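You operate a simulated robot arm through the tools that you are given. There is no shell and no other tool.

Carry out the task below with a simulated robot arm. There is one attempt and no reset: what you move stays moved.

JOB
Stop mill three at 3 passes, then switch its pump and water off.
Fine: the counter ends on 3; the shaft stands still before its two water valves are shut; leave the other controls as they are.

Only the result counts: the job must be done as asked and must still hold three seconds after the hand-in. Knocking over, shifting, dropping, spilling or breaking anything else fails it.

ROBOT AND FRAMES
A 6-joint arm with a two-finger parallel gripper, fixed in place. Base frame: the origin is on the floor under the middle of its stand, x ahead of it, y to its left, z up. Readings come in cm, rad, newtons and seconds.
With the tool pointing down near the work surface it reaches from about 10 to 56 cm from the base axis. Its first joint turns from -2.007 to 2.007 rad. Payload 3.43 kg.
Tool frame: the origin (TCP) lies between the finger pads and is the grasp point; the fingertips stand 3.4 cm ahead of it; z points along the fingers, y is the line along which they close. Largest opening 12.8 cm; finger width 2.4, thickness 1.2; the body of the gripper, 4.8 by 13 cm, starts 9.6 cm behind the TCP.
Orientation is that of the tool frame in the base frame, as a unit quaternion [x, y, z, w]. With the fingers straight down and closing along the base's y, the tool's x points along the base's -x, its y along +y and its z along -z.

CONTROLS
- The arm moves only by the tool send_rows. Its argument "commands" is a list of rows, each an object (a shift or turn left out is 0, a gripper value left out holds the last) with "xyz": the shift along the tool's x, y, z in cm, a list of three; "delta_rot": the turn, a rotation vector about the tool's x, y, z in rad, a list of three; "hand": the gripper command, from -1 (shut) to 1 (fully open), values between in proportion. In form: [{"xyz": [dx, dy, dz], "delta_rot": [wx, wy, wz], "hand": hand}, ...]. A call has 1 to 20 rows; each row is the pose to reach, as a shift and turn from the pose commanded when the call began, along the tool's axes at that moment. Rows are played at 5 a second. More than 5 cm and 0.15 rad between two rows, or a gripper value outside its range, and nothing of the call is played. A pose out of reach is approached as far as the arm can. The call stops where the force on the tool passes 40 N (or 10 N more than at its start, if that is more) or the arm is blocked; 0.2 s more then pass. Each finger travels about 15.3 cm/s and halts on what it meets, pressing with about 20 N; the grip force reading is that of the motor and also rises with nothing between the fingers. The clock runs only during rows and for 0.2 s after the last one: add rows that repeat a pose to give the fingers time. The reply holds the time, the measured pose of the TCP, the force on the tool along the base axes, the opening and the grip force, in the units named above and with some noise, with the torque about the TCP (base axes, N m) and any sound that the robot's microphone picked up.
- Cameras (640 x 400 px; columns grow to the right, rows downward): "scene" is fixed at [39.78, 64.94, 156.83]; the picture's right is [-0.95, 0.30, 0.00], its down [0.09, 0.28, -0.95] and it looks along [-0.28, -0.91, -0.30] (base axes); focal length 320 px, centre (320, 200). "wrist" rides on the gripper at [7.6, -1.1, -16] in the tool frame; the picture's right is [0.15, 0.99, 0.00], its down [-0.88, 0.13, -0.46] and it looks along [-0.45, 0.07, 0.89] (tool axes); focal length 234 px, centre (320, 200). There is no depth. A picture from a camera that has moved, and an enlarged one, comes with that camera's place and axes in the base frame and with its lens.
- capture(camera): a new picture of that camera. The clock stands still meanwhile.
- slide_trunk(by): slides the trunk up (or, below 0, down) by that many cm; the arm rides with it, the base frame stays. It gives what a move gives, with no picture.
- enlarge(camera, box): a new picture of the part [left, top, right, bottom] of that camera's present view, enlarged. The clock stands still meanwhile.
- close_job(): hands the job in; it is judged then, once.

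Places have to be worked out from the pictures, the camera data and where the tool is seen. Open the gripper and draw the arm clear of the work before you hand the job in, unless the task says otherwise.

The tools are called after "Emit:" by a JSON object that holds its "op" and its "data". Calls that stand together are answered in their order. send_rows: Moves the arm, as the interface text tells. Its arguments: {"type":"object","properties":{"commands":{"type":"array","items":{"type":"object","properties":{"xyz":{"type":"array","items":{"type":"number"}},"delta_rot":{"type":"array","items":{"type":"number"}},"hand":{"type":"number"}}}}},"required":["commands"]} The other tools are called the same way: slide_trunk (by) moves the trunk up or down; capture (camera) takes a picture; enlarge (camera, box) takes an enlarged picture of a part of a camera's view; close_job () hands the job in.

At the start:

```text
t: 0.0
tool_pos: [9.83, -36.06, 136.45]
tool_rot: [0.001, 1.0, 0.0, -0.001]
wrist_force: [0.0, 0.8, 0.2]
ft_torque: [0.02, 0.01, 0.01]
grip_width: 12.81
grasp_force: 0.0
trunk travel left (down, up): [-90.0, 9.0]
```

scene: 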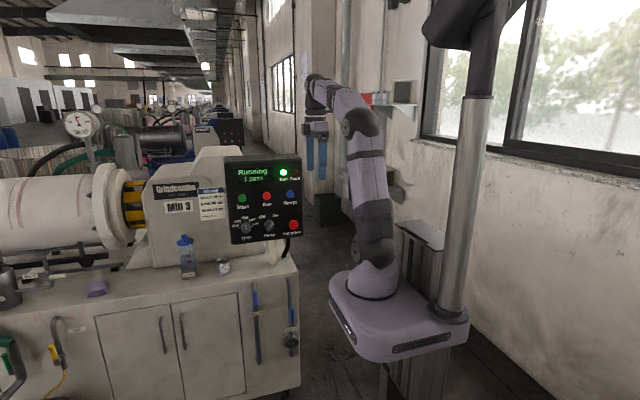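
wrist: 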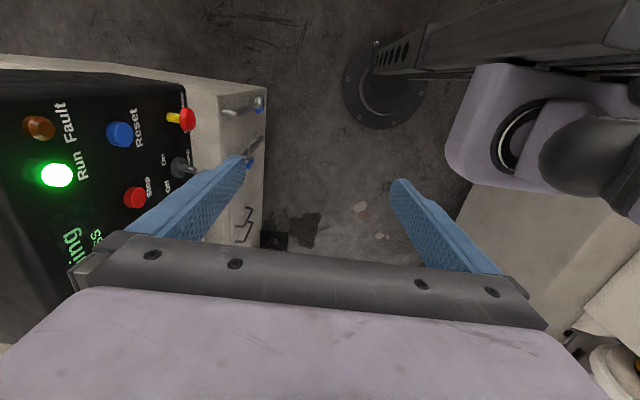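

The panel of mill three shows "Running, 1 pass" with Start/Stop/Reset and pump controls. I enlarge the scene panel and the lower valves to read them before anything moves.

Emit:
{"op": "enlarge", "data": {"camera": "scene", "box": [220, 150, 310, 250]}}

Emit:
{"op": "enlarge", "data": {"camera": "scene", "box": [230, 270, 310, 370]}}

Emit:
{"op": "enlarge", "data": {"camera": "scene", "box": [100, 150, 320, 290]}}

Emit:
{"op": "enlarge", "data": {"camera": "wrist", "box": [0, 50, 280, 260]}}

Emit:
{"op": "enlarge", "data": {"camera": "scene", "box": [0, 250, 320, 400]}}

```text
4.00 times, centred on (265, 200) of scene
camera zoom: at [39.78, 64.94, 156.83], right [-0.95, 0.3, 0.0], down [0.09, 0.28, -0.95], along [-0.28, -0.91, -0.3], focal length 1281 px, centre (540, 200)
```

zoom: 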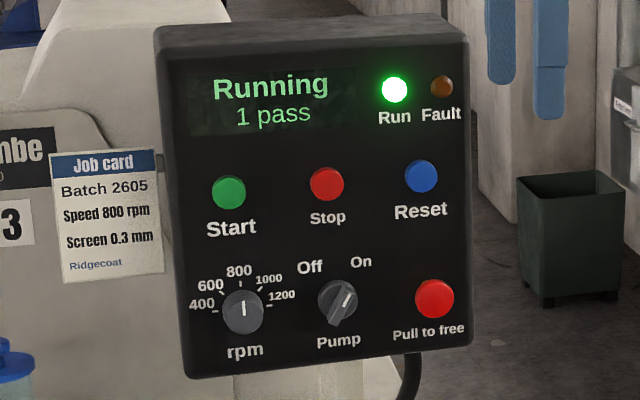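

```text
4.00 times, centred on (270, 320) of scene
camera zoom: at [39.78, 64.94, 156.83], right [-0.95, 0.3, 0.0], down [0.09, 0.28, -0.95], along [-0.28, -0.91, -0.3], focal length 1281 px, centre (520, -280)
```

zoom: 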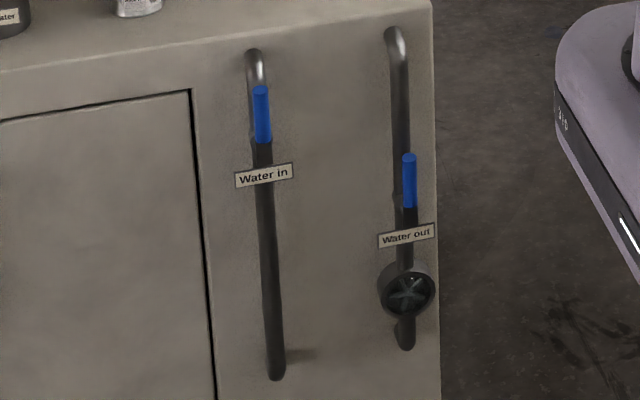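

```text
2.86 times, centred on (210, 220) of scene
camera zoom: at [39.78, 64.94, 156.83], right [-0.95, 0.3, 0.0], down [0.09, 0.28, -0.95], along [-0.28, -0.91, -0.3], focal length 915 px, centre (634, 143)
```

zoom: 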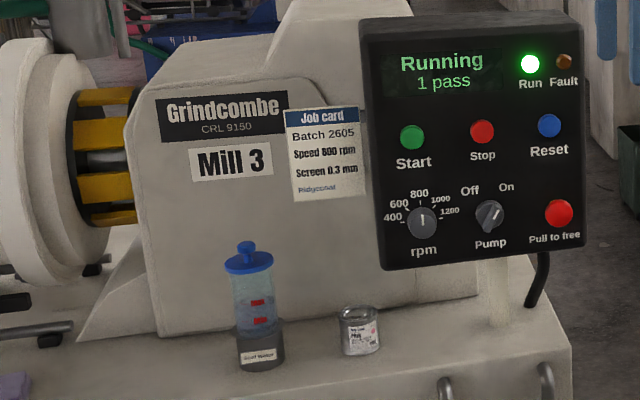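

```text
1.90 times, centred on (140, 155) of wrist
camera zoom: at [2.2, -37.19, 152.27], right [-0.15, 0.99, 0.0], down [0.88, 0.13, 0.46], along [0.45, 0.07, -0.89], focal length 446 px, centre (663, 286)
```

zoom: 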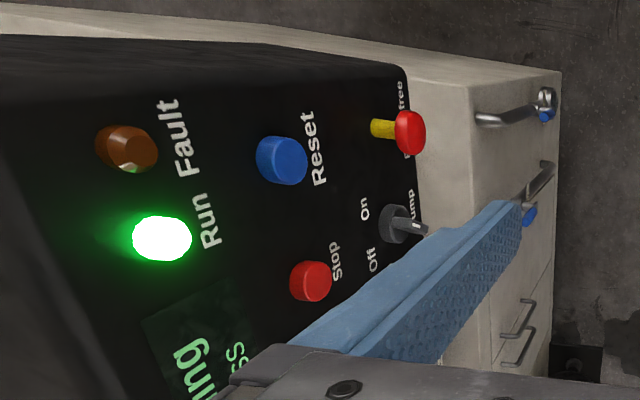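

```text
2.00 times, centred on (160, 325) of scene
camera zoom: at [39.78, 64.94, 156.83], right [-0.95, 0.3, 0.0], down [0.09, 0.28, -0.95], along [-0.28, -0.91, -0.3], focal length 640 px, centre (640, -50)
```

zoom: 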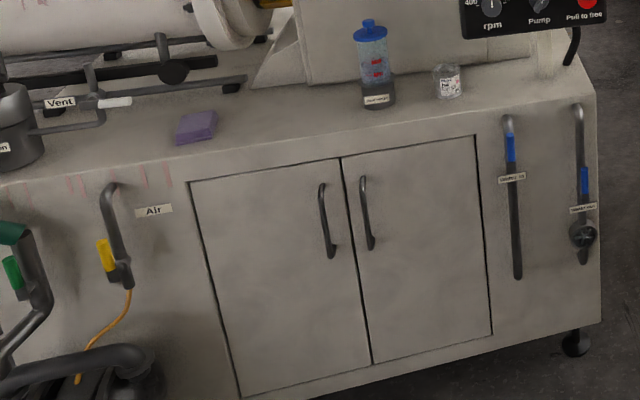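

From the two views I triangulate Stop at about (22.9, -63.5, 119), the pump knob at (22.5, -62.5, 106), and the E-stop at (12.4, -61, 106), with the panel facing +y. I close the fingers and tilt the tool to point along -y, ending about 6 cm short of Stop, to learn the pace of the counter.

Emit:
{"op": "send_rows", "data": {"commands": [{"xyz": [-1.09, -1.49, 1.45], "delta_rot": [0.1309, 0, 0], "hand": -1}, {"xyz": [-2.18, -2.99, 2.91], "delta_rot": [0.2618, 0, 0], "hand": -1}, {"xyz": [-3.27, -4.48, 4.36], "delta_rot": [0.3927, 0, 0], "hand": -1}, {"xyz": [-4.36, -5.98, 5.82], "delta_rot": [0.5236, 0, 0], "hand": -1}, {"xyz": [-5.45, -7.47, 7.27], "delta_rot": [0.6545, 0, 0], "hand": -1}, {"xyz": [-6.53, -8.97, 8.72], "delta_rot": [0.7854, 0, 0], "hand": -1}, {"xyz": [-7.62, -10.46, 10.18], "delta_rot": [0.9163, 0, 0], "hand": -1}, {"xyz": [-8.71, -11.96, 11.63], "delta_rot": [1.0472, 0, 0], "hand": -1}, {"xyz": [-9.8, -13.45, 13.09], "delta_rot": [1.1781, 0, 0], "hand": -1}, {"xyz": [-10.89, -14.95, 14.54], "delta_rot": [1.309, 0, 0], "hand": -1}, {"xyz": [-11.98, -16.44, 16.0], "delta_rot": [1.4399, 0, 0], "hand": -1}, {"xyz": [-13.07, -17.94, 17.45], "delta_rot": [1.5708, 0, 0], "hand": -1}]}}

```text
t: 2.6
tool_pos: [22.86, -54.18, 118.79]
tool_rot: [0.001, -0.707, 0.708, -0.001]
wrist_force: [0.0, -0.8, -0.2]
ft_torque: [-0.03, 0.03, 0.0]
grip_width: 0.0
grasp_force: 20.0
trunk travel left (down, up): [-90.0, 9.0]
```

The tool is at the pre-press pose. I look at both cameras to check alignment and the counter.

Emit:
{"op": "capture", "data": {"camera": "scene"}}

Emit:
{"op": "enlarge", "data": {"camera": "scene", "box": [220, 150, 310, 250]}}

Emit:
{"op": "capture", "data": {"camera": "wrist"}}

```text
taken
```

scene: 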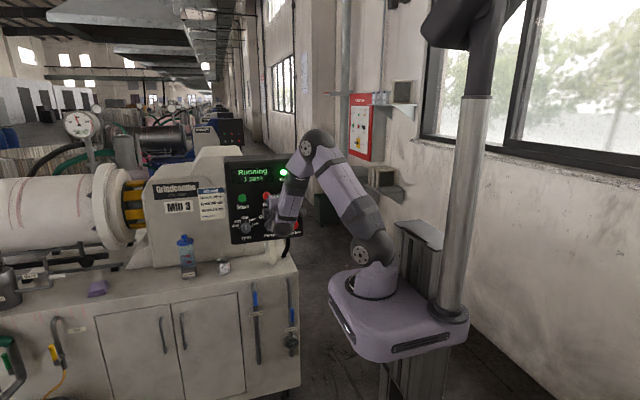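

```text
4.00 times, centred on (265, 200) of scene
camera zoom: at [39.78, 64.94, 156.83], right [-0.95, 0.3, 0.0], down [0.09, 0.28, -0.95], along [-0.28, -0.91, -0.3], focal length 1281 px, centre (540, 200)
```

zoom: 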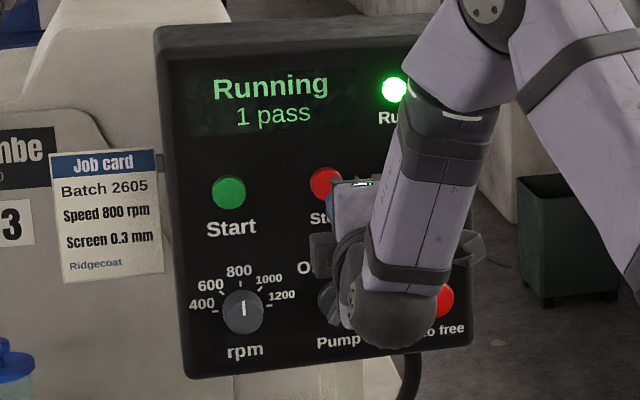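

```text
taken
camera wrist: at [15.35, -38.13, 119.85], right [-0.15, 0.0, -0.99], down [0.88, 0.46, -0.13], along [0.45, -0.89, -0.07], focal length 234 px, centre (320, 200)
```

wrist: 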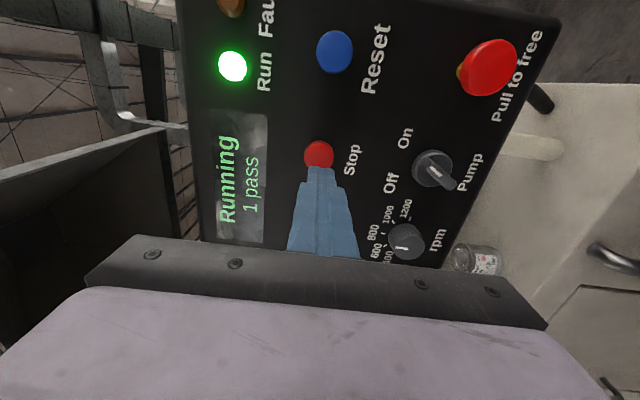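

The fingers line up with Stop (about 22.7, -63.5, 118.8) and the counter still shows 1 pass. I creep forward to about 2.5 cm short of the button while timing the counter.

Emit:
{"op": "send_rows", "data": {"commands": [{"xyz": [0.1, 0, 0.5], "hand": -1}, {"xyz": [0.1, 0, 1.0], "hand": -1}, {"xyz": [0.1, 0, 1.5], "hand": -1}, {"xyz": [0.1, 0, 2.0], "hand": -1}, {"xyz": [0.1, 0, 2.5], "hand": -1}, {"xyz": [0.1, 0, 3.0], "hand": -1}, {"xyz": [0.1, 0, 3.0], "hand": -1}, {"xyz": [0.1, 0, 3.0], "hand": -1}, {"xyz": [0.1, 0, 3.0], "hand": -1}, {"xyz": [0.1, 0, 3.0], "hand": -1}]}}

Emit:
{"op": "capture", "data": {"camera": "wrist"}}

```text
t: 4.8
tool_pos: [22.77, -57.09, 119.06]
tool_rot: [0.0, -0.707, 0.707, 0.0]
wrist_force: [-0.3, -0.2, 0.3]
ft_torque: [0.01, -0.04, 0.02]
grip_width: 0.0
grasp_force: 19.6
trunk travel left (down, up): [-90.0, 9.0]
```

```text
taken
camera wrist: at [15.15, -41.07, 119.97], right [-0.15, 0.0, -0.99], down [0.88, 0.46, -0.13], along [0.45, -0.89, -0.07], focal length 234 px, centre (320, 200)
```

wrist: 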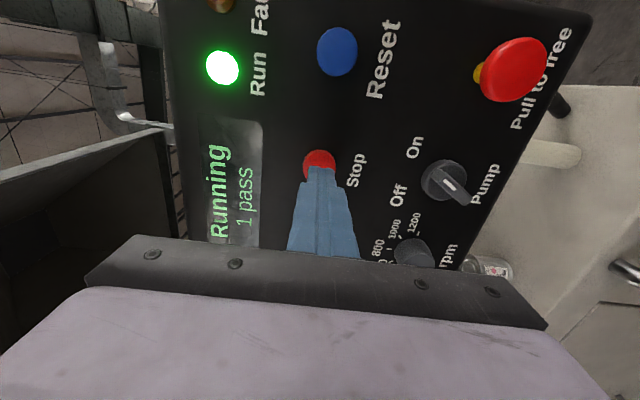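

The counter still reads 1 pass at t = 4.8 s. I hold the pose about 2 s more and look again.

Emit:
{"op": "send_rows", "data": {"commands": [{"xyz": [0, 0, 0], "hand": -1}, {"xyz": [0, 0, 0], "hand": -1}, {"xyz": [0, 0, 0], "hand": -1}, {"xyz": [0, 0, 0], "hand": -1}, {"xyz": [0, 0, 0], "hand": -1}, {"xyz": [0, 0, 0], "hand": -1}, {"xyz": [0, 0, 0], "hand": -1}, {"xyz": [0, 0, 0], "hand": -1}, {"xyz": [0, 0, 0], "hand": -1}, {"xyz": [0, 0, 0], "hand": -1}]}}

Emit:
{"op": "enlarge", "data": {"camera": "wrist", "box": [160, 0, 480, 270]}}

```text
t: 7.0
tool_pos: [22.76, -57.18, 118.99]
tool_rot: [0.0, -0.707, 0.707, 0.0]
wrist_force: [-0.8, 0.0, 0.0]
ft_torque: [-0.02, -0.02, -0.01]
grip_width: 0.0
grasp_force: 19.6
trunk travel left (down, up): [-90.0, 9.0]
```

```text
1.48 times, centred on (320, 135) of wrist
camera zoom: at [15.15, -41.06, 119.97], right [-0.15, 0.0, -0.99], down [0.88, 0.46, -0.13], along [0.45, -0.89, -0.07], focal length 347 px, centre (320, 296)
```

zoom: 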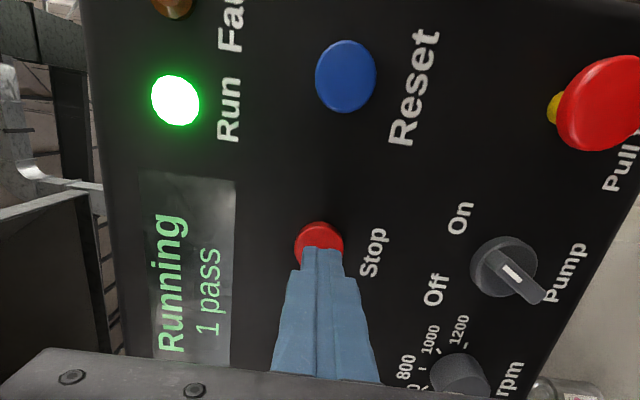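

Still 1 pass at 7.0 s. I keep holding in short chunks.

Emit:
{"op": "send_rows", "data": {"commands": [{"xyz": [0, 0, 0], "hand": -1}, {"xyz": [0, 0, 0], "hand": -1}, {"xyz": [0, 0, 0], "hand": -1}, {"xyz": [0, 0, 0], "hand": -1}, {"xyz": [0, 0, 0], "hand": -1}, {"xyz": [0, 0, 0], "hand": -1}, {"xyz": [0, 0, 0], "hand": -1}, {"xyz": [0, 0, 0], "hand": -1}, {"xyz": [0, 0, 0], "hand": -1}, {"xyz": [0, 0, 0], "hand": -1}]}}

Emit:
{"op": "enlarge", "data": {"camera": "wrist", "box": [160, 0, 480, 270]}}

```text
t: 9.2
tool_pos: [22.82, -57.11, 118.98]
tool_rot: [0.0, 0.707, -0.707, -0.001]
wrist_force: [-0.1, -0.6, 0.6]
ft_torque: [0.02, 0.03, -0.03]
grip_width: 0.0
grasp_force: 20.2
trunk travel left (down, up): [-90.0, 9.0]
```

```text
1.48 times, centred on (320, 135) of wrist
camera zoom: at [15.15, -41.06, 119.97], right [-0.15, 0.0, -0.99], down [0.88, 0.46, -0.13], along [0.45, -0.89, -0.07], focal length 347 px, centre (320, 296)
```

zoom: 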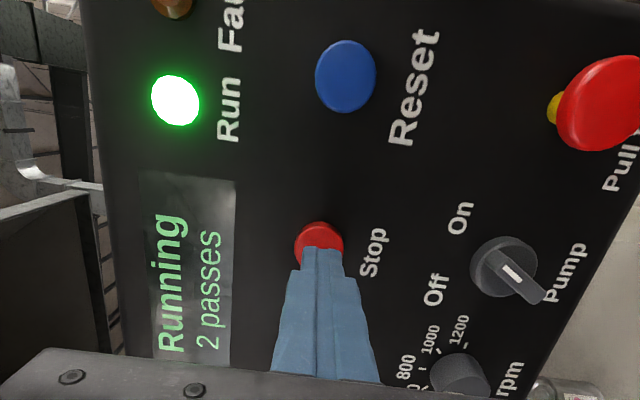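

It ticked to 2 passes between 7.0 and 9.2 s, so a pass lasts at least 7 s. I hold about 4 s, then go in finer steps.

Emit:
{"op": "send_rows", "data": {"commands": [{"xyz": [0, 0, 0], "hand": -1}, {"xyz": [0, 0, 0], "hand": -1}, {"xyz": [0, 0, 0], "hand": -1}, {"xyz": [0, 0, 0], "hand": -1}, {"xyz": [0, 0, 0], "hand": -1}, {"xyz": [0, 0, 0], "hand": -1}, {"xyz": [0, 0, 0], "hand": -1}, {"xyz": [0, 0, 0], "hand": -1}, {"xyz": [0, 0, 0], "hand": -1}, {"xyz": [0, 0, 0], "hand": -1}, {"xyz": [0, 0, 0], "hand": -1}, {"xyz": [0, 0, 0], "hand": -1}, {"xyz": [0, 0, 0], "hand": -1}, {"xyz": [0, 0, 0], "hand": -1}, {"xyz": [0, 0, 0], "hand": -1}]}}

Emit:
{"op": "enlarge", "data": {"camera": "wrist", "box": [160, 0, 480, 270]}}

```text
t: 12.4
tool_pos: [22.67, -57.11, 118.99]
tool_rot: [0.0, -0.707, 0.707, 0.0]
wrist_force: [-0.4, 1.5, -0.5]
ft_torque: [0.0, 0.02, 0.0]
grip_width: 0.02
grasp_force: 19.6
trunk travel left (down, up): [-90.0, 9.0]
```

```text
1.48 times, centred on (320, 135) of wrist
camera zoom: at [15.15, -41.06, 119.97], right [-0.15, 0.0, -0.99], down [0.88, 0.46, -0.13], along [0.45, -0.89, -0.07], focal length 347 px, centre (320, 296)
```

zoom: 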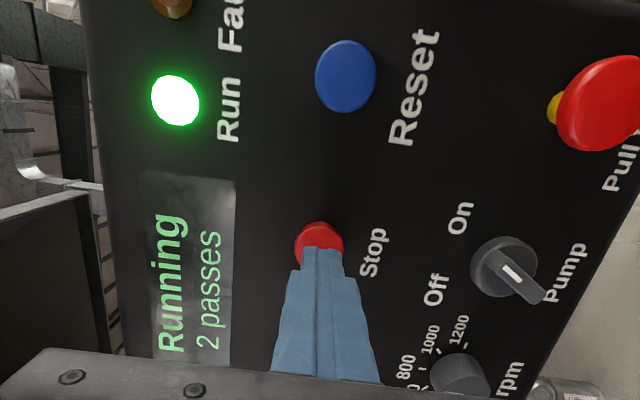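

Still 2 passes at 12.4 s. I hold another 1.6 s and check.

Emit:
{"op": "send_rows", "data": {"commands": [{"xyz": [0, 0, 0], "hand": -1}, {"xyz": [0, 0, 0], "hand": -1}, {"xyz": [0, 0, 0], "hand": -1}, {"xyz": [0, 0, 0], "hand": -1}, {"xyz": [0, 0, 0], "hand": -1}, {"xyz": [0, 0, 0], "hand": -1}, {"xyz": [0, 0, 0], "hand": -1}, {"xyz": [0, 0, 0], "hand": -1}]}}

Emit:
{"op": "enlarge", "data": {"camera": "wrist", "box": [160, 0, 480, 270]}}

```text
t: 14.2
tool_pos: [22.71, -57.11, 119.05]
tool_rot: [0.0, 0.707, -0.707, 0.0]
wrist_force: [0.5, 0.1, -0.1]
ft_torque: [-0.02, 0.0, -0.02]
grip_width: 0.0
grasp_force: 19.6
trunk travel left (down, up): [-90.0, 9.0]
```

```text
1.48 times, centred on (320, 135) of wrist
camera zoom: at [15.15, -41.06, 119.97], right [-0.15, 0.0, -0.99], down [0.88, 0.46, -0.13], along [0.45, -0.89, -0.07], focal length 347 px, centre (320, 296)
```

zoom: 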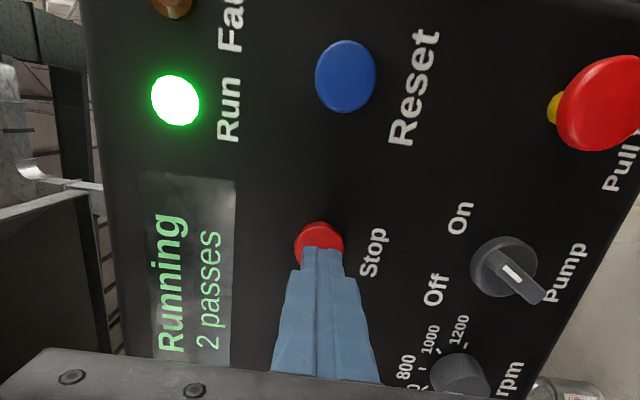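

Still 2 at 14.2 s. I keep waiting in roughly 1.6 s steps.

Emit:
{"op": "send_rows", "data": {"commands": [{"xyz": [0, 0, 0], "hand": -1}, {"xyz": [0, 0, 0], "hand": -1}, {"xyz": [0, 0, 0], "hand": -1}, {"xyz": [0, 0, 0], "hand": -1}, {"xyz": [0, 0, 0], "hand": -1}, {"xyz": [0, 0, 0], "hand": -1}, {"xyz": [0, 0, 0], "hand": -1}]}}

Emit:
{"op": "enlarge", "data": {"camera": "wrist", "box": [160, 0, 480, 270]}}

```text
t: 15.8
tool_pos: [22.67, -57.17, 118.89]
tool_rot: [0.0, -0.707, 0.707, 0.0]
wrist_force: [-0.2, -0.1, 0.5]
ft_torque: [0.03, 0.02, 0.02]
grip_width: 0.0
grasp_force: 20.0
trunk travel left (down, up): [-90.0, 9.0]
```

```text
1.48 times, centred on (320, 135) of wrist
camera zoom: at [15.15, -41.06, 119.97], right [-0.15, 0.0, -0.99], down [0.88, 0.46, -0.13], along [0.45, -0.89, -0.07], focal length 347 px, centre (320, 296)
```

zoom: 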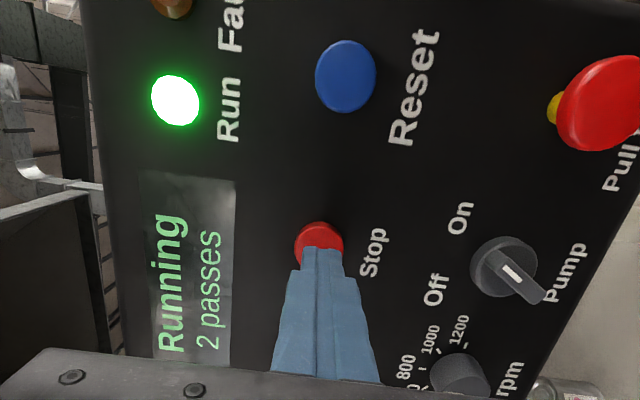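

Still 2 at 15.8 s, so I hold again.

Emit:
{"op": "send_rows", "data": {"commands": [{"xyz": [0, 0, 0], "hand": -1}, {"xyz": [0, 0, 0], "hand": -1}, {"xyz": [0, 0, 0], "hand": -1}, {"xyz": [0, 0, 0], "hand": -1}, {"xyz": [0, 0, 0], "hand": -1}, {"xyz": [0, 0, 0], "hand": -1}, {"xyz": [0, 0, 0], "hand": -1}]}}

Emit:
{"op": "enlarge", "data": {"camera": "wrist", "box": [160, 0, 480, 270]}}

```text
t: 17.4
tool_pos: [22.72, -57.08, 118.92]
tool_rot: [-0.001, -0.707, 0.707, 0.0]
wrist_force: [0.3, 0.2, -0.5]
ft_torque: [-0.01, 0.0, 0.01]
grip_width: 0.0
grasp_force: 20.2
trunk travel left (down, up): [-90.0, 9.0]
```

```text
1.48 times, centred on (320, 135) of wrist
camera zoom: at [15.15, -41.06, 119.97], right [-0.15, 0.0, -0.99], down [0.88, 0.46, -0.13], along [0.45, -0.89, -0.07], focal length 347 px, centre (320, 296)
```

zoom: 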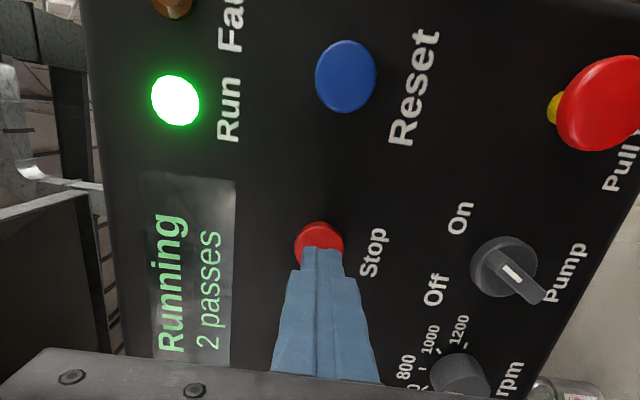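

Still 2 at 17.4 s; the pass is longer than 8 s. I hold 2 s more.

Emit:
{"op": "send_rows", "data": {"commands": [{"xyz": [0, 0, 0], "hand": -1}, {"xyz": [0, 0, 0], "hand": -1}, {"xyz": [0, 0, 0], "hand": -1}, {"xyz": [0, 0, 0], "hand": -1}, {"xyz": [0, 0, 0], "hand": -1}, {"xyz": [0, 0, 0], "hand": -1}, {"xyz": [0, 0, 0], "hand": -1}, {"xyz": [0, 0, 0], "hand": -1}, {"xyz": [0, 0, 0], "hand": -1}]}}

Emit:
{"op": "enlarge", "data": {"camera": "wrist", "box": [160, 0, 480, 270]}}

```text
t: 19.4
tool_pos: [22.75, -57.15, 118.97]
tool_rot: [-0.001, -0.707, 0.707, 0.0]
wrist_force: [0.5, -0.1, 0.2]
ft_torque: [0.01, -0.02, 0.01]
grip_width: 0.03
grasp_force: 20.1
trunk travel left (down, up): [-90.0, 9.0]
```

```text
1.48 times, centred on (320, 135) of wrist
camera zoom: at [15.15, -41.06, 119.97], right [-0.15, 0.0, -0.99], down [0.88, 0.46, -0.13], along [0.45, -0.89, -0.07], focal length 347 px, centre (320, 296)
```

zoom: 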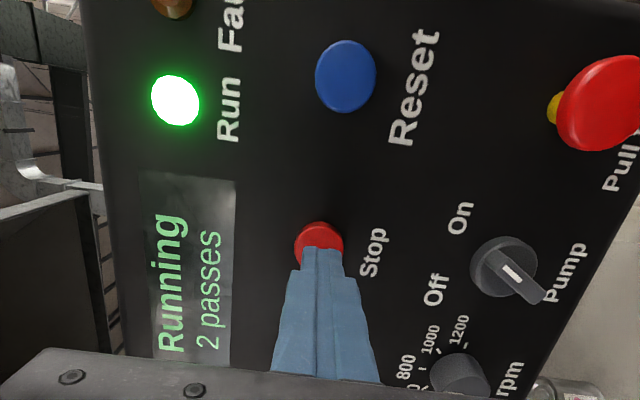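

Still 2 at 19.4 s. I continue holding.

Emit:
{"op": "send_rows", "data": {"commands": [{"xyz": [0, 0, 0], "hand": -1}, {"xyz": [0, 0, 0], "hand": -1}, {"xyz": [0, 0, 0], "hand": -1}, {"xyz": [0, 0, 0], "hand": -1}, {"xyz": [0, 0, 0], "hand": -1}, {"xyz": [0, 0, 0], "hand": -1}, {"xyz": [0, 0, 0], "hand": -1}, {"xyz": [0, 0, 0], "hand": -1}, {"xyz": [0, 0, 0], "hand": -1}]}}

Emit:
{"op": "enlarge", "data": {"camera": "wrist", "box": [160, 0, 480, 270]}}

```text
t: 21.4
tool_pos: [22.77, -57.18, 118.97]
tool_rot: [-0.001, 0.707, -0.707, 0.0]
wrist_force: [0.4, 0.1, -0.1]
ft_torque: [-0.01, -0.02, -0.02]
grip_width: 0.02
grasp_force: 19.8
trunk travel left (down, up): [-90.0, 9.0]
```

```text
1.48 times, centred on (320, 135) of wrist
camera zoom: at [15.15, -41.06, 119.97], right [-0.15, 0.0, -0.99], down [0.88, 0.46, -0.13], along [0.45, -0.89, -0.07], focal length 347 px, centre (320, 296)
```

zoom: 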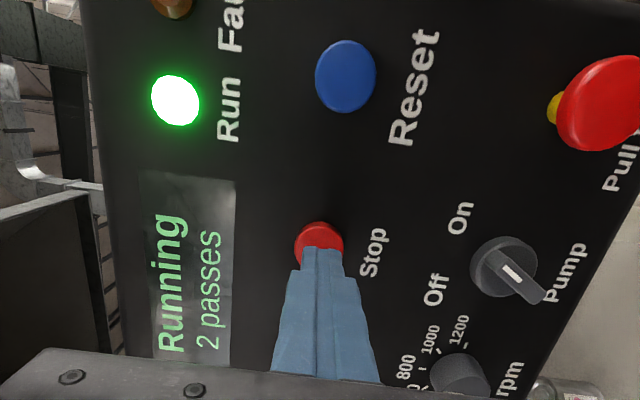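

Still 2 at 21.4 s. I continue the watch.

Emit:
{"op": "send_rows", "data": {"commands": [{"xyz": [0, 0, 0], "hand": -1}, {"xyz": [0, 0, 0], "hand": -1}, {"xyz": [0, 0, 0], "hand": -1}, {"xyz": [0, 0, 0], "hand": -1}, {"xyz": [0, 0, 0], "hand": -1}, {"xyz": [0, 0, 0], "hand": -1}, {"xyz": [0, 0, 0], "hand": -1}, {"xyz": [0, 0, 0], "hand": -1}, {"xyz": [0, 0, 0], "hand": -1}]}}

Emit:
{"op": "enlarge", "data": {"camera": "wrist", "box": [160, 0, 480, 270]}}

```text
t: 23.4
tool_pos: [22.75, -57.14, 118.95]
tool_rot: [0.0, -0.707, 0.707, 0.0]
wrist_force: [-0.1, -1.3, 0.6]
ft_torque: [0.0, 0.01, -0.03]
grip_width: 0.0
grasp_force: 20.3
trunk travel left (down, up): [-90.0, 9.0]
```

```text
1.48 times, centred on (320, 135) of wrist
camera zoom: at [15.15, -41.06, 119.97], right [-0.15, 0.0, -0.99], down [0.88, 0.46, -0.13], along [0.45, -0.89, -0.07], focal length 347 px, centre (320, 296)
```

zoom: 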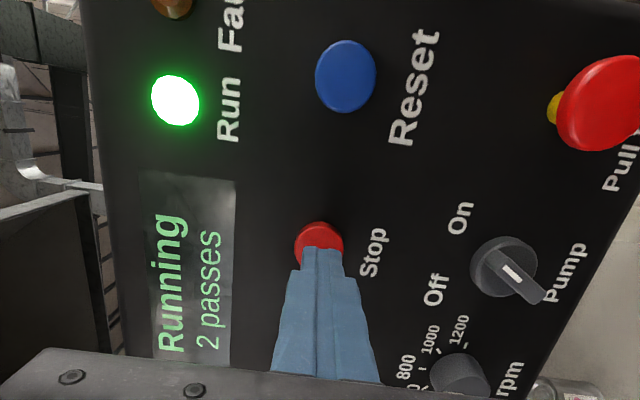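

Still 2 at 23.4 s; a pass lasts at least 14 s, so 2–3 s checks leave plenty of margin. I keep holding.

Emit:
{"op": "send_rows", "data": {"commands": [{"xyz": [0, 0, 0], "hand": -1}, {"xyz": [0, 0, 0], "hand": -1}, {"xyz": [0, 0, 0], "hand": -1}, {"xyz": [0, 0, 0], "hand": -1}, {"xyz": [0, 0, 0], "hand": -1}, {"xyz": [0, 0, 0], "hand": -1}, {"xyz": [0, 0, 0], "hand": -1}, {"xyz": [0, 0, 0], "hand": -1}, {"xyz": [0, 0, 0], "hand": -1}, {"xyz": [0, 0, 0], "hand": -1}, {"xyz": [0, 0, 0], "hand": -1}]}}

Emit:
{"op": "enlarge", "data": {"camera": "wrist", "box": [160, 0, 480, 270]}}

```text
t: 25.8
tool_pos: [22.77, -57.16, 118.98]
tool_rot: [0.001, -0.707, 0.707, 0.0]
wrist_force: [0.2, -0.8, -0.8]
ft_torque: [0.01, 0.01, -0.01]
grip_width: 0.0
grasp_force: 20.3
trunk travel left (down, up): [-90.0, 9.0]
```

```text
1.48 times, centred on (320, 135) of wrist
camera zoom: at [15.15, -41.06, 119.97], right [-0.15, 0.0, -0.99], down [0.88, 0.46, -0.13], along [0.45, -0.89, -0.07], focal length 347 px, centre (320, 296)
```

zoom: 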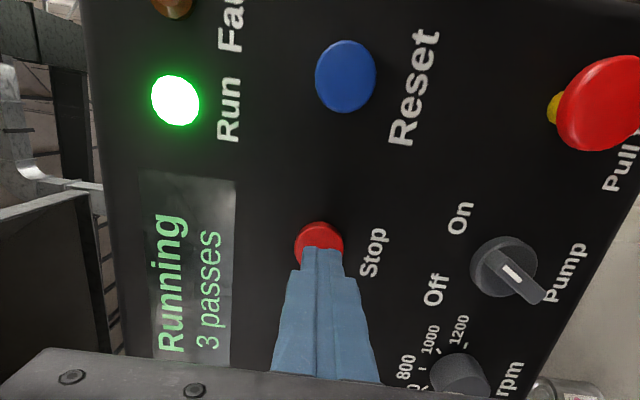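

The counter has just turned to 3 passes (between 23.4 and 25.8 s). I press Stop now by advancing along the tool axis and then backing off.

Emit:
{"op": "send_rows", "data": {"commands": [{"xyz": [0, 0, 1.2], "hand": -1}, {"xyz": [0, 0, 2.0], "hand": -1}, {"xyz": [0, 0, 2.6], "hand": -1}, {"xyz": [0, 0, 3.0], "hand": -1}, {"xyz": [0, 0, 3.4], "hand": -1}, {"xyz": [0, 0, 3.8], "hand": -1}, {"xyz": [0, 0, 4.1], "hand": -1}]}}

Emit:
{"op": "enlarge", "data": {"camera": "wrist", "box": [160, 0, 480, 270]}}

```text
t: 27.4
tool_pos: [22.81, -60.67, 118.92]
tool_rot: [0.001, -0.707, 0.707, 0.001]
wrist_force: [0.2, 24.3, -2.3]
ft_torque: [0.12, -0.22, -0.02]
grip_width: 0.0
grasp_force: 19.8
trunk travel left (down, up): [-90.0, 9.0]
heard: click
```

```text
1.48 times, centred on (320, 135) of wrist
camera zoom: at [15.2, -44.65, 120.02], right [-0.15, 0.0, -0.99], down [0.88, 0.46, -0.13], along [0.45, -0.89, -0.07], focal length 347 px, centre (320, 296)
```

zoom: 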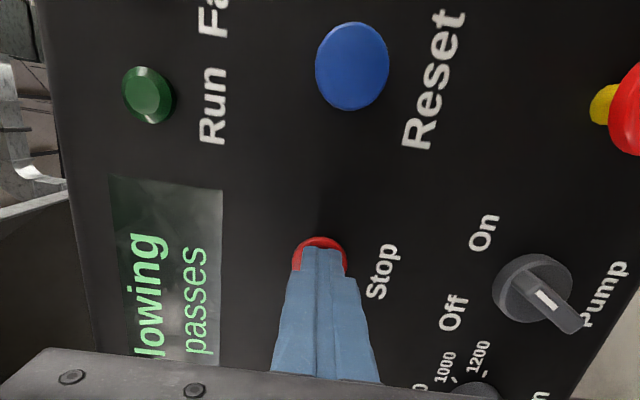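

A click, and the display changed to "Slowing" with the Run lamp out, so Stop registered. I back straight off the button and look at the display.

Emit:
{"op": "send_rows", "data": {"commands": [{"xyz": [0, 0, -1.5], "hand": -1}, {"xyz": [0, 0, -3], "hand": -1}, {"xyz": [0, 0, -4.5], "hand": -1}, {"xyz": [0, 0, -6.0], "hand": -1}, {"xyz": [0, 0, -7.5], "hand": -1}, {"xyz": [0, 0, -9], "hand": -1}]}}

Emit:
{"op": "capture", "data": {"camera": "wrist"}}

Emit:
{"op": "enlarge", "data": {"camera": "scene", "box": [220, 150, 310, 250]}}

```text
t: 28.8
tool_pos: [22.77, -52.09, 118.99]
tool_rot: [-0.001, -0.707, 0.707, 0.001]
wrist_force: [0.0, -0.7, 0.9]
ft_torque: [-0.04, 0.06, -0.04]
grip_width: 0.0
grasp_force: 20.3
trunk travel left (down, up): [-90.0, 9.0]
```

```text
taken
camera wrist: at [15.14, -36.07, 120.04], right [-0.15, 0.0, -0.99], down [0.88, 0.45, -0.13], along [0.45, -0.89, -0.07], focal length 234 px, centre (320, 200)
```

wrist: 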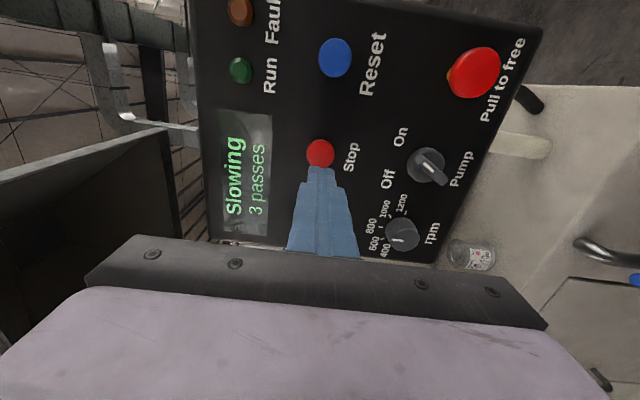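

```text
4.00 times, centred on (265, 200) of scene
camera zoom: at [39.78, 64.94, 156.83], right [-0.95, 0.3, 0.0], down [0.09, 0.28, -0.95], along [-0.28, -0.91, -0.3], focal length 1281 px, centre (540, 200)
```

zoom: 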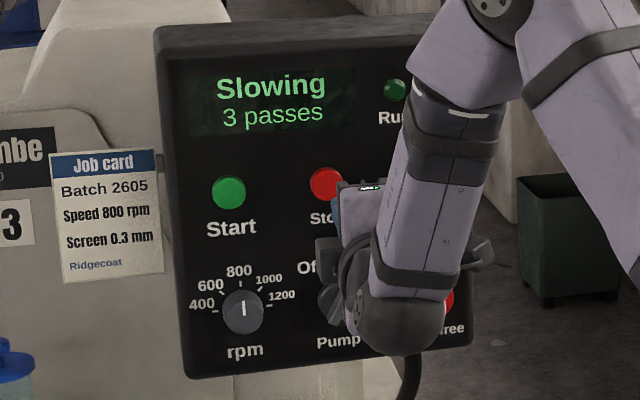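

The display holds "Slowing, 3 passes". I zoom in on the pump knob to determine its position and handle angle.

Emit:
{"op": "enlarge", "data": {"camera": "wrist", "box": [360, 110, 480, 210]}}

Emit:
{"op": "enlarge", "data": {"camera": "wrist", "box": [370, 20, 560, 270]}}

```text
4.00 times, centred on (420, 160) of wrist
camera zoom: at [15.14, -36.07, 120.04], right [-0.15, 0.0, -0.99], down [0.88, 0.45, -0.13], along [0.45, -0.89, -0.07], focal length 937 px, centre (-80, 360)
```

zoom: 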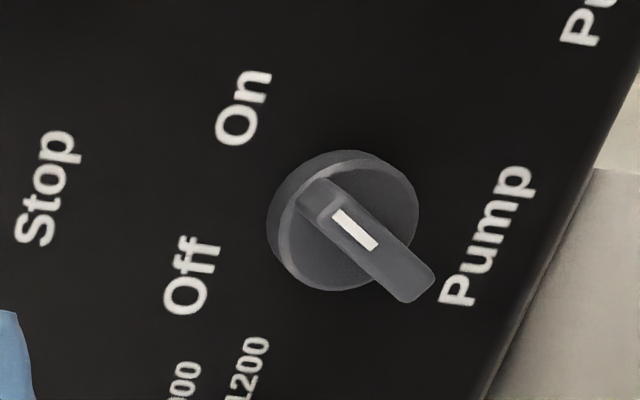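

```text
1.60 times, centred on (465, 145) of wrist
camera zoom: at [15.14, -36.07, 120.04], right [-0.15, 0.0, -0.99], down [0.88, 0.45, -0.13], along [0.45, -0.89, -0.07], focal length 375 px, centre (88, 288)
```

zoom: 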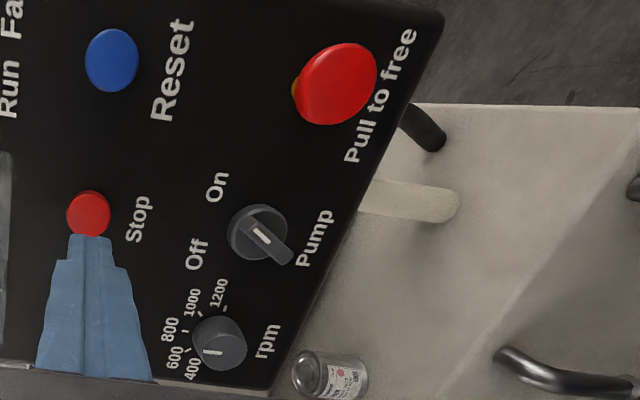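

The knob axis comes out at about (22.3, ·, 106.1), with a raised bar whose outer face is near y = -60.7. The bar points to On at about 30° from vertical, and Off mirrors it. I move in front of it with the tool rolled -60° so the fingers will straddle the bar, opening them to about 4.5 cm.

Emit:
{"op": "send_rows", "data": {"commands": [{"xyz": [0.06, 1.61, 0.2], "delta_rot": [0, 0, -0.1309], "hand": -0.3}, {"xyz": [0.12, 3.22, 0.4], "delta_rot": [0, 0, -0.2618], "hand": -0.3}, {"xyz": [0.18, 4.84, 0.6], "delta_rot": [0, 0, -0.3927], "hand": -0.3}, {"xyz": [0.24, 6.45, 0.8], "delta_rot": [0, 0, -0.5236], "hand": -0.3}, {"xyz": [0.29, 8.06, 1.0], "delta_rot": [0, 0, -0.6545], "hand": -0.3}, {"xyz": [0.35, 9.67, 1.2], "delta_rot": [0, 0, -0.7854], "hand": -0.3}, {"xyz": [0.41, 11.28, 1.3], "delta_rot": [0, 0, -0.9163], "hand": -0.3}, {"xyz": [0.47, 12.9, 1.4], "delta_rot": [0, 0, -1.0472], "hand": -0.3}]}}

Emit:
{"op": "capture", "data": {"camera": "wrist"}}

Emit:
{"op": "capture", "data": {"camera": "scene"}}

```text
t: 30.6
tool_pos: [22.32, -53.69, 106.1]
tool_rot: [0.354, -0.612, 0.613, 0.354]
wrist_force: [0.4, 0.2, -1.2]
ft_torque: [0.03, -0.02, -0.01]
grip_width: 4.49
grasp_force: 0.0
trunk travel left (down, up): [-90.0, 9.0]
```

```text
taken
camera wrist: at [19.51, -37.61, 113.09], right [-0.93, 0.0, -0.37], down [0.33, 0.46, -0.83], along [0.17, -0.89, -0.42], focal length 234 px, centre (320, 200)
```

wrist: 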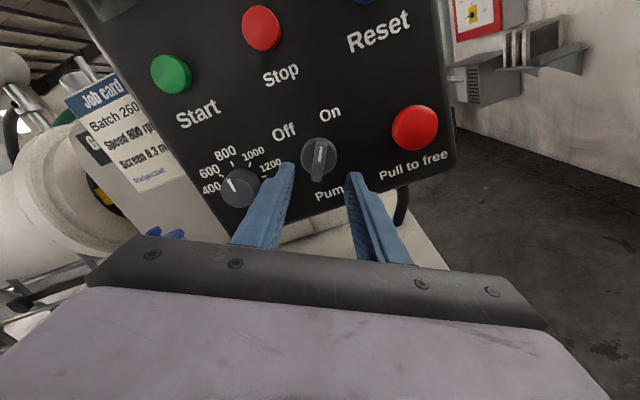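

```text
taken
```

scene: 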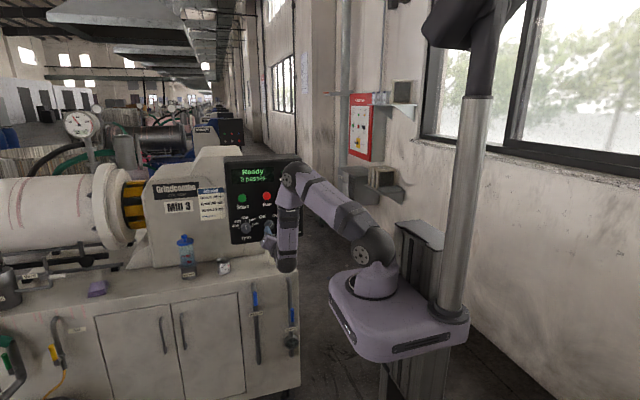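

The scene display seems to have changed to "Ready". I zoom on it and on the knob between the open fingers.

Emit:
{"op": "enlarge", "data": {"camera": "scene", "box": [220, 150, 310, 250]}}

Emit:
{"op": "enlarge", "data": {"camera": "wrist", "box": [230, 90, 410, 270]}}

```text
4.00 times, centred on (265, 200) of scene
camera zoom: at [39.78, 64.94, 156.83], right [-0.95, 0.3, 0.0], down [0.09, 0.28, -0.95], along [-0.28, -0.91, -0.3], focal length 1281 px, centre (540, 200)
```

zoom: 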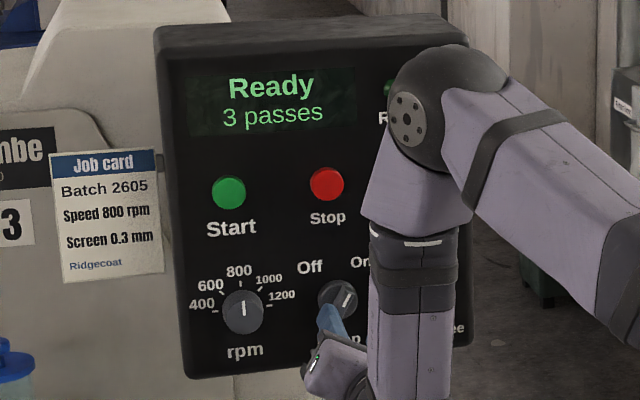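

```text
2.22 times, centred on (320, 180) of wrist
camera zoom: at [19.51, -37.61, 113.09], right [-0.93, 0.0, -0.37], down [0.33, 0.46, -0.83], along [0.17, -0.89, -0.42], focal length 520 px, centre (320, 244)
```

zoom: 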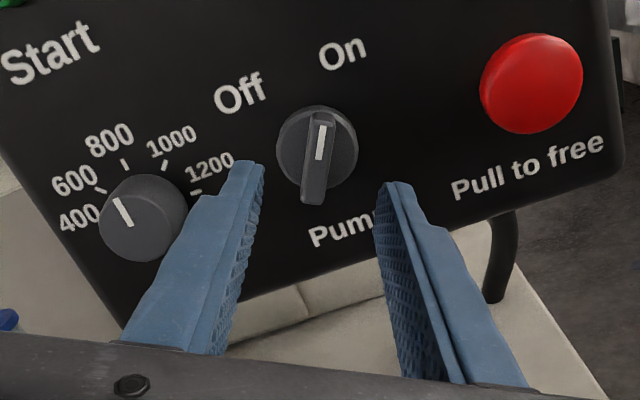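

The display reads "Ready, 3 passes", and the knob bar is centred between the fingers within about 2 mm. I take a reference shot of the shaft, then advance to put the fingertips about 1 cm over the bar and close.

Emit:
{"op": "enlarge", "data": {"camera": "scene", "box": [80, 150, 160, 260]}}

Emit:
{"op": "send_rows", "data": {"commands": [{"xyz": [0, 0, 1.0], "hand": -0.3}, {"xyz": [0, 0, 2.0], "hand": -0.3}, {"xyz": [0, 0, 3.0], "hand": -0.3}, {"xyz": [0, 0, 3.8], "hand": -0.3}, {"xyz": [0, 0, 4.3], "hand": -0.3}, {"xyz": [0, 0, 4.7], "hand": -0.3}, {"xyz": [0, 0, 4.7], "hand": -0.3}]}}

Emit:
{"op": "enlarge", "data": {"camera": "scene", "box": [80, 150, 160, 260]}}

Emit:
{"op": "enlarge", "data": {"camera": "wrist", "box": [230, 60, 410, 270]}}

```text
3.64 times, centred on (120, 205) of scene
camera zoom: at [39.78, 64.94, 156.83], right [-0.95, 0.3, 0.0], down [0.09, 0.28, -0.95], along [-0.28, -0.91, -0.3], focal length 1164 px, centre (1047, 182)
```

zoom: 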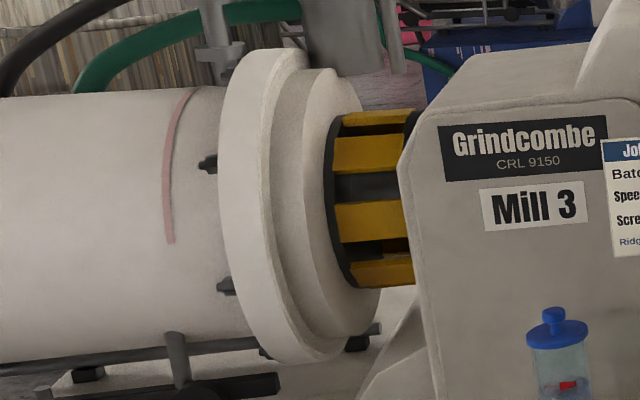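

```text
t: 32.2
tool_pos: [22.2, -58.38, 106.01]
tool_rot: [-0.354, 0.612, -0.612, -0.354]
wrist_force: [0.1, 0.4, -1.1]
ft_torque: [-0.03, 0.0, 0.0]
grip_width: 4.48
grasp_force: 0.1
trunk travel left (down, up): [-90.0, 9.0]
```

```text
3.64 times, centred on (120, 205) of scene
camera zoom: at [39.78, 64.94, 156.83], right [-0.95, 0.3, 0.0], down [0.09, 0.28, -0.95], along [-0.28, -0.91, -0.3], focal length 1164 px, centre (1047, 182)
```

zoom: 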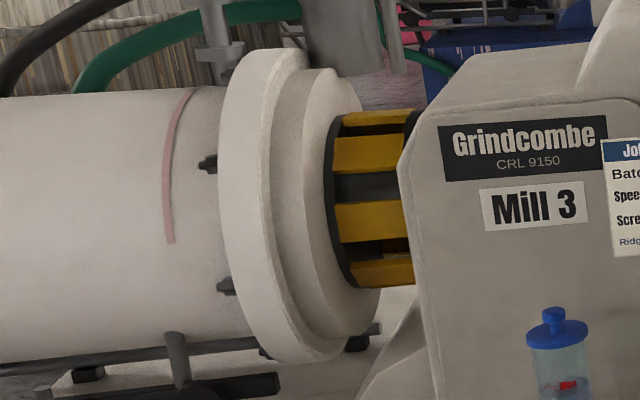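

```text
1.90 times, centred on (320, 165) of wrist
camera zoom: at [19.48, -42.24, 113.04], right [-0.93, 0.0, -0.37], down [0.33, 0.46, -0.83], along [0.17, -0.89, -0.42], focal length 446 px, centre (320, 267)
```

zoom: 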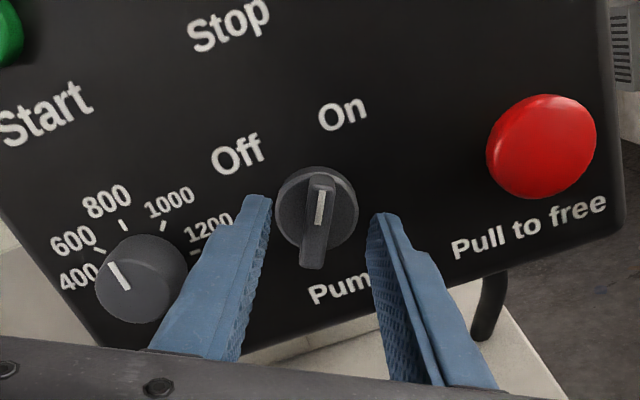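

The shaft looks identical in both shots, so it stands still, and the fingers straddle the bar. I close on the bar and check the grip width.

Emit:
{"op": "send_rows", "data": {"commands": [{"xyz": [0, 0, 0], "hand": -0.6}, {"xyz": [0, 0, 0], "hand": -1}, {"xyz": [0, 0, 0], "hand": -1}]}}

Emit:
{"op": "enlarge", "data": {"camera": "wrist", "box": [230, 60, 410, 270]}}

```text
t: 33.0
tool_pos: [22.39, -58.31, 106.04]
tool_rot: [0.353, -0.612, 0.613, 0.354]
wrist_force: [3.9, -1.4, 4.2]
ft_torque: [0.68, -0.02, 0.58]
grip_width: 1.21
grasp_force: 45.1
trunk travel left (down, up): [-90.0, 9.0]
```

```text
1.90 times, centred on (320, 165) of wrist
camera zoom: at [19.56, -42.23, 113.08], right [-0.93, 0.0, -0.37], down [0.33, 0.45, -0.83], along [0.17, -0.89, -0.42], focal length 446 px, centre (320, 267)
```

zoom: 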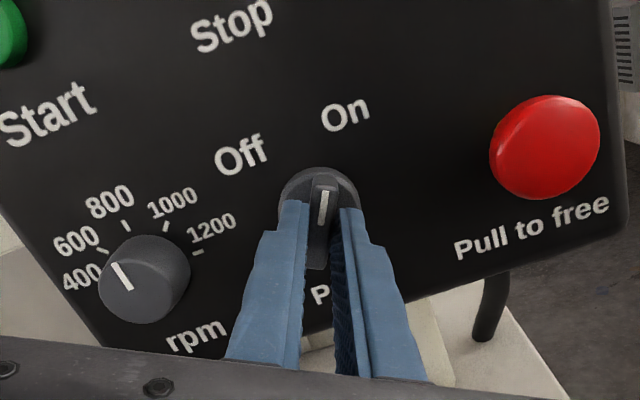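

The bar is gripped at 1.21 cm. I now turn it counter-clockwise (negative about tool z) by 60° toward Off and check.

Emit:
{"op": "send_rows", "data": {"commands": [{"delta_rot": [0, 0, -0.1309], "hand": -1}, {"delta_rot": [0, 0, -0.2618], "hand": -1}, {"delta_rot": [0, 0, -0.3927], "hand": -1}, {"delta_rot": [0, 0, -0.5236], "hand": -1}, {"delta_rot": [0, 0, -0.6545], "hand": -1}, {"delta_rot": [0, 0, -0.7854], "hand": -1}, {"delta_rot": [0, 0, -0.9163], "hand": -1}, {"delta_rot": [0, 0, -1.0472], "hand": -1}]}}

Emit:
{"op": "capture", "data": {"camera": "wrist"}}

Emit:
{"op": "enlarge", "data": {"camera": "scene", "box": [220, 150, 310, 250]}}

```text
t: 34.8
tool_pos: [22.49, -58.31, 106.1]
tool_rot: [0.613, -0.352, 0.352, 0.614]
wrist_force: [15.1, -1.3, 6.5]
ft_torque: [0.85, -0.18, -0.22]
grip_width: 1.16
grasp_force: 45.0
trunk travel left (down, up): [-90.0, 9.0]
```

```text
taken
camera wrist: at [27.28, -42.22, 111.94], right [-0.78, 0.0, 0.62], down [-0.56, 0.45, -0.7], along [-0.28, -0.89, -0.35], focal length 234 px, centre (320, 200)
```

wrist: 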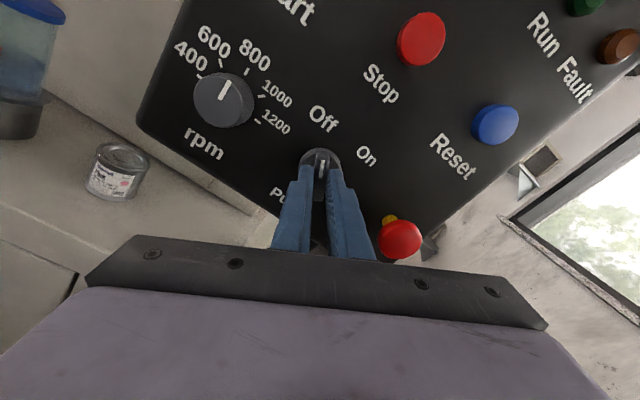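

```text
4.00 times, centred on (265, 200) of scene
camera zoom: at [39.78, 64.94, 156.83], right [-0.95, 0.3, 0.0], down [0.09, 0.28, -0.95], along [-0.28, -0.91, -0.3], focal length 1281 px, centre (540, 200)
```

zoom: 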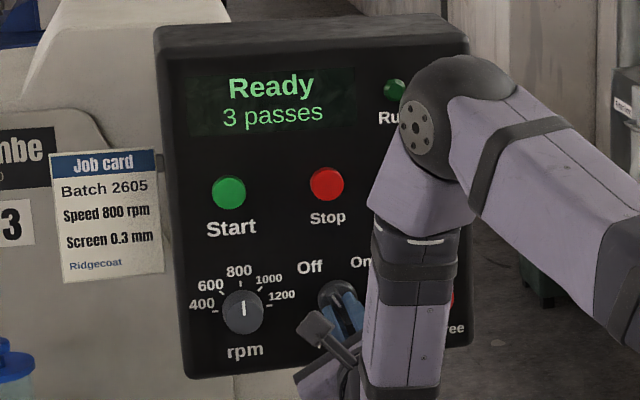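

The knob turned 60° with no click yet and little axis torque. I turn it a little further, watching for a click or stop.

Emit:
{"op": "send_rows", "data": {"commands": [{"delta_rot": [0, 0, -0.07], "hand": -1}, {"delta_rot": [0, 0, -0.14], "hand": -1}, {"delta_rot": [0, 0, -0.2], "hand": -1}]}}

Emit:
{"op": "enlarge", "data": {"camera": "wrist", "box": [230, 60, 410, 270]}}

```text
t: 35.6
tool_pos: [22.54, -58.25, 106.0]
tool_rot: [0.646, -0.29, 0.29, 0.644]
wrist_force: [12.5, -0.5, 0.8]
ft_torque: [-0.32, -1.48, 0.41]
grip_width: 1.59
grasp_force: 45.5
trunk travel left (down, up): [-90.0, 9.0]
```

```text
1.90 times, centred on (320, 165) of wrist
camera zoom: at [28.31, -42.23, 110.82], right [-0.64, 0.0, 0.77], down [-0.68, 0.46, -0.57], along [-0.35, -0.89, -0.29], focal length 446 px, centre (320, 267)
```

zoom: 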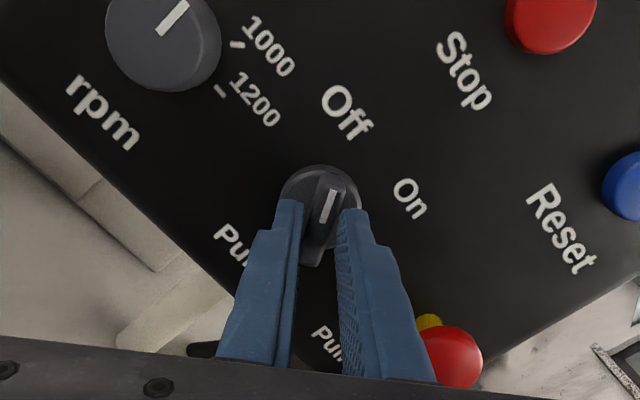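

The grip spread to 1.59 cm with -1.5 N·m about y: the knob met its end stop, with the mark pointing at Off. I open the fingers in place and withdraw straight back.

Emit:
{"op": "send_rows", "data": {"commands": [{"xyz": [0, 0, 0], "hand": -0.3}, {"xyz": [0, 0, 0], "hand": -0.3}, {"xyz": [0, 0, -1.5], "hand": -0.3}, {"xyz": [0, 0, -3.0], "hand": -0.3}, {"xyz": [0, 0, -5.0], "hand": -0.3}, {"xyz": [0, 0, -7.0], "hand": -0.3}, {"xyz": [0, 0, -9.0], "hand": -0.3}]}}

Emit:
{"op": "capture", "data": {"camera": "wrist"}}

Emit:
{"op": "enlarge", "data": {"camera": "scene", "box": [220, 150, 310, 250]}}

Emit:
{"op": "enlarge", "data": {"camera": "wrist", "box": [270, 100, 370, 200]}}

```text
t: 37.2
tool_pos: [22.29, -49.37, 106.06]
tool_rot: [0.644, -0.291, 0.29, 0.646]
wrist_force: [-0.6, -0.4, 0.3]
ft_torque: [0.01, 0.0, -0.01]
grip_width: 4.47
grasp_force: 0.0
trunk travel left (down, up): [-90.0, 9.0]
```

```text
taken
camera wrist: at [28.16, -33.26, 110.91], right [-0.64, 0.0, 0.76], down [-0.68, 0.46, -0.57], along [-0.35, -0.89, -0.29], focal length 234 px, centre (320, 200)
```

wrist: 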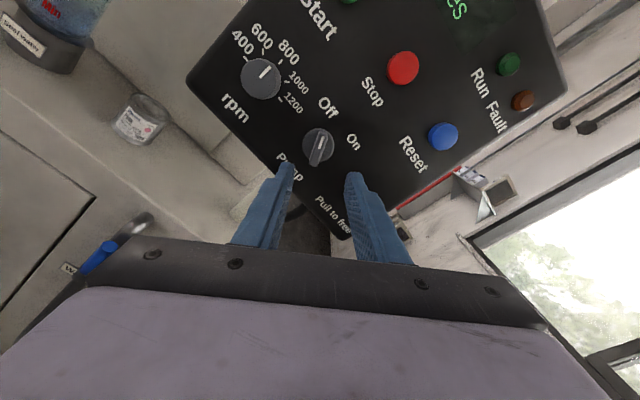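

```text
4.00 times, centred on (265, 200) of scene
camera zoom: at [39.78, 64.94, 156.83], right [-0.95, 0.3, 0.0], down [0.09, 0.28, -0.95], along [-0.28, -0.91, -0.3], focal length 1281 px, centre (540, 200)
```

zoom: 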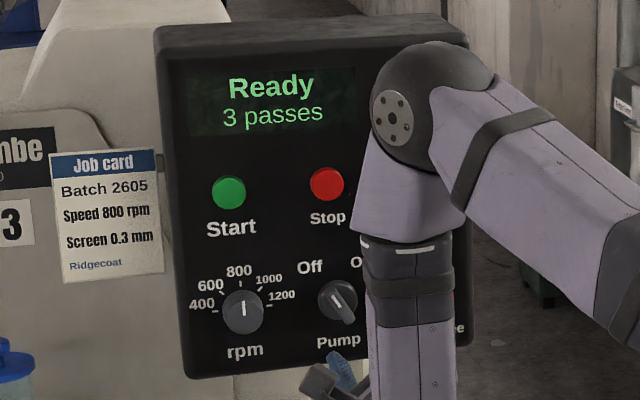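

```text
4.00 times, centred on (320, 150) of wrist
camera zoom: at [28.16, -33.26, 110.91], right [-0.64, 0.0, 0.76], down [-0.68, 0.46, -0.57], along [-0.35, -0.89, -0.29], focal length 937 px, centre (320, 400)
```

zoom: 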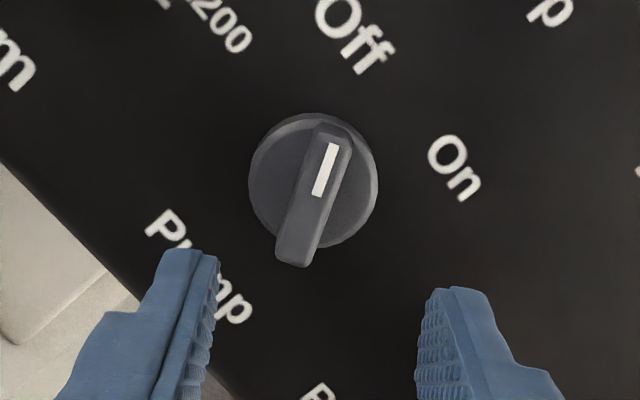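

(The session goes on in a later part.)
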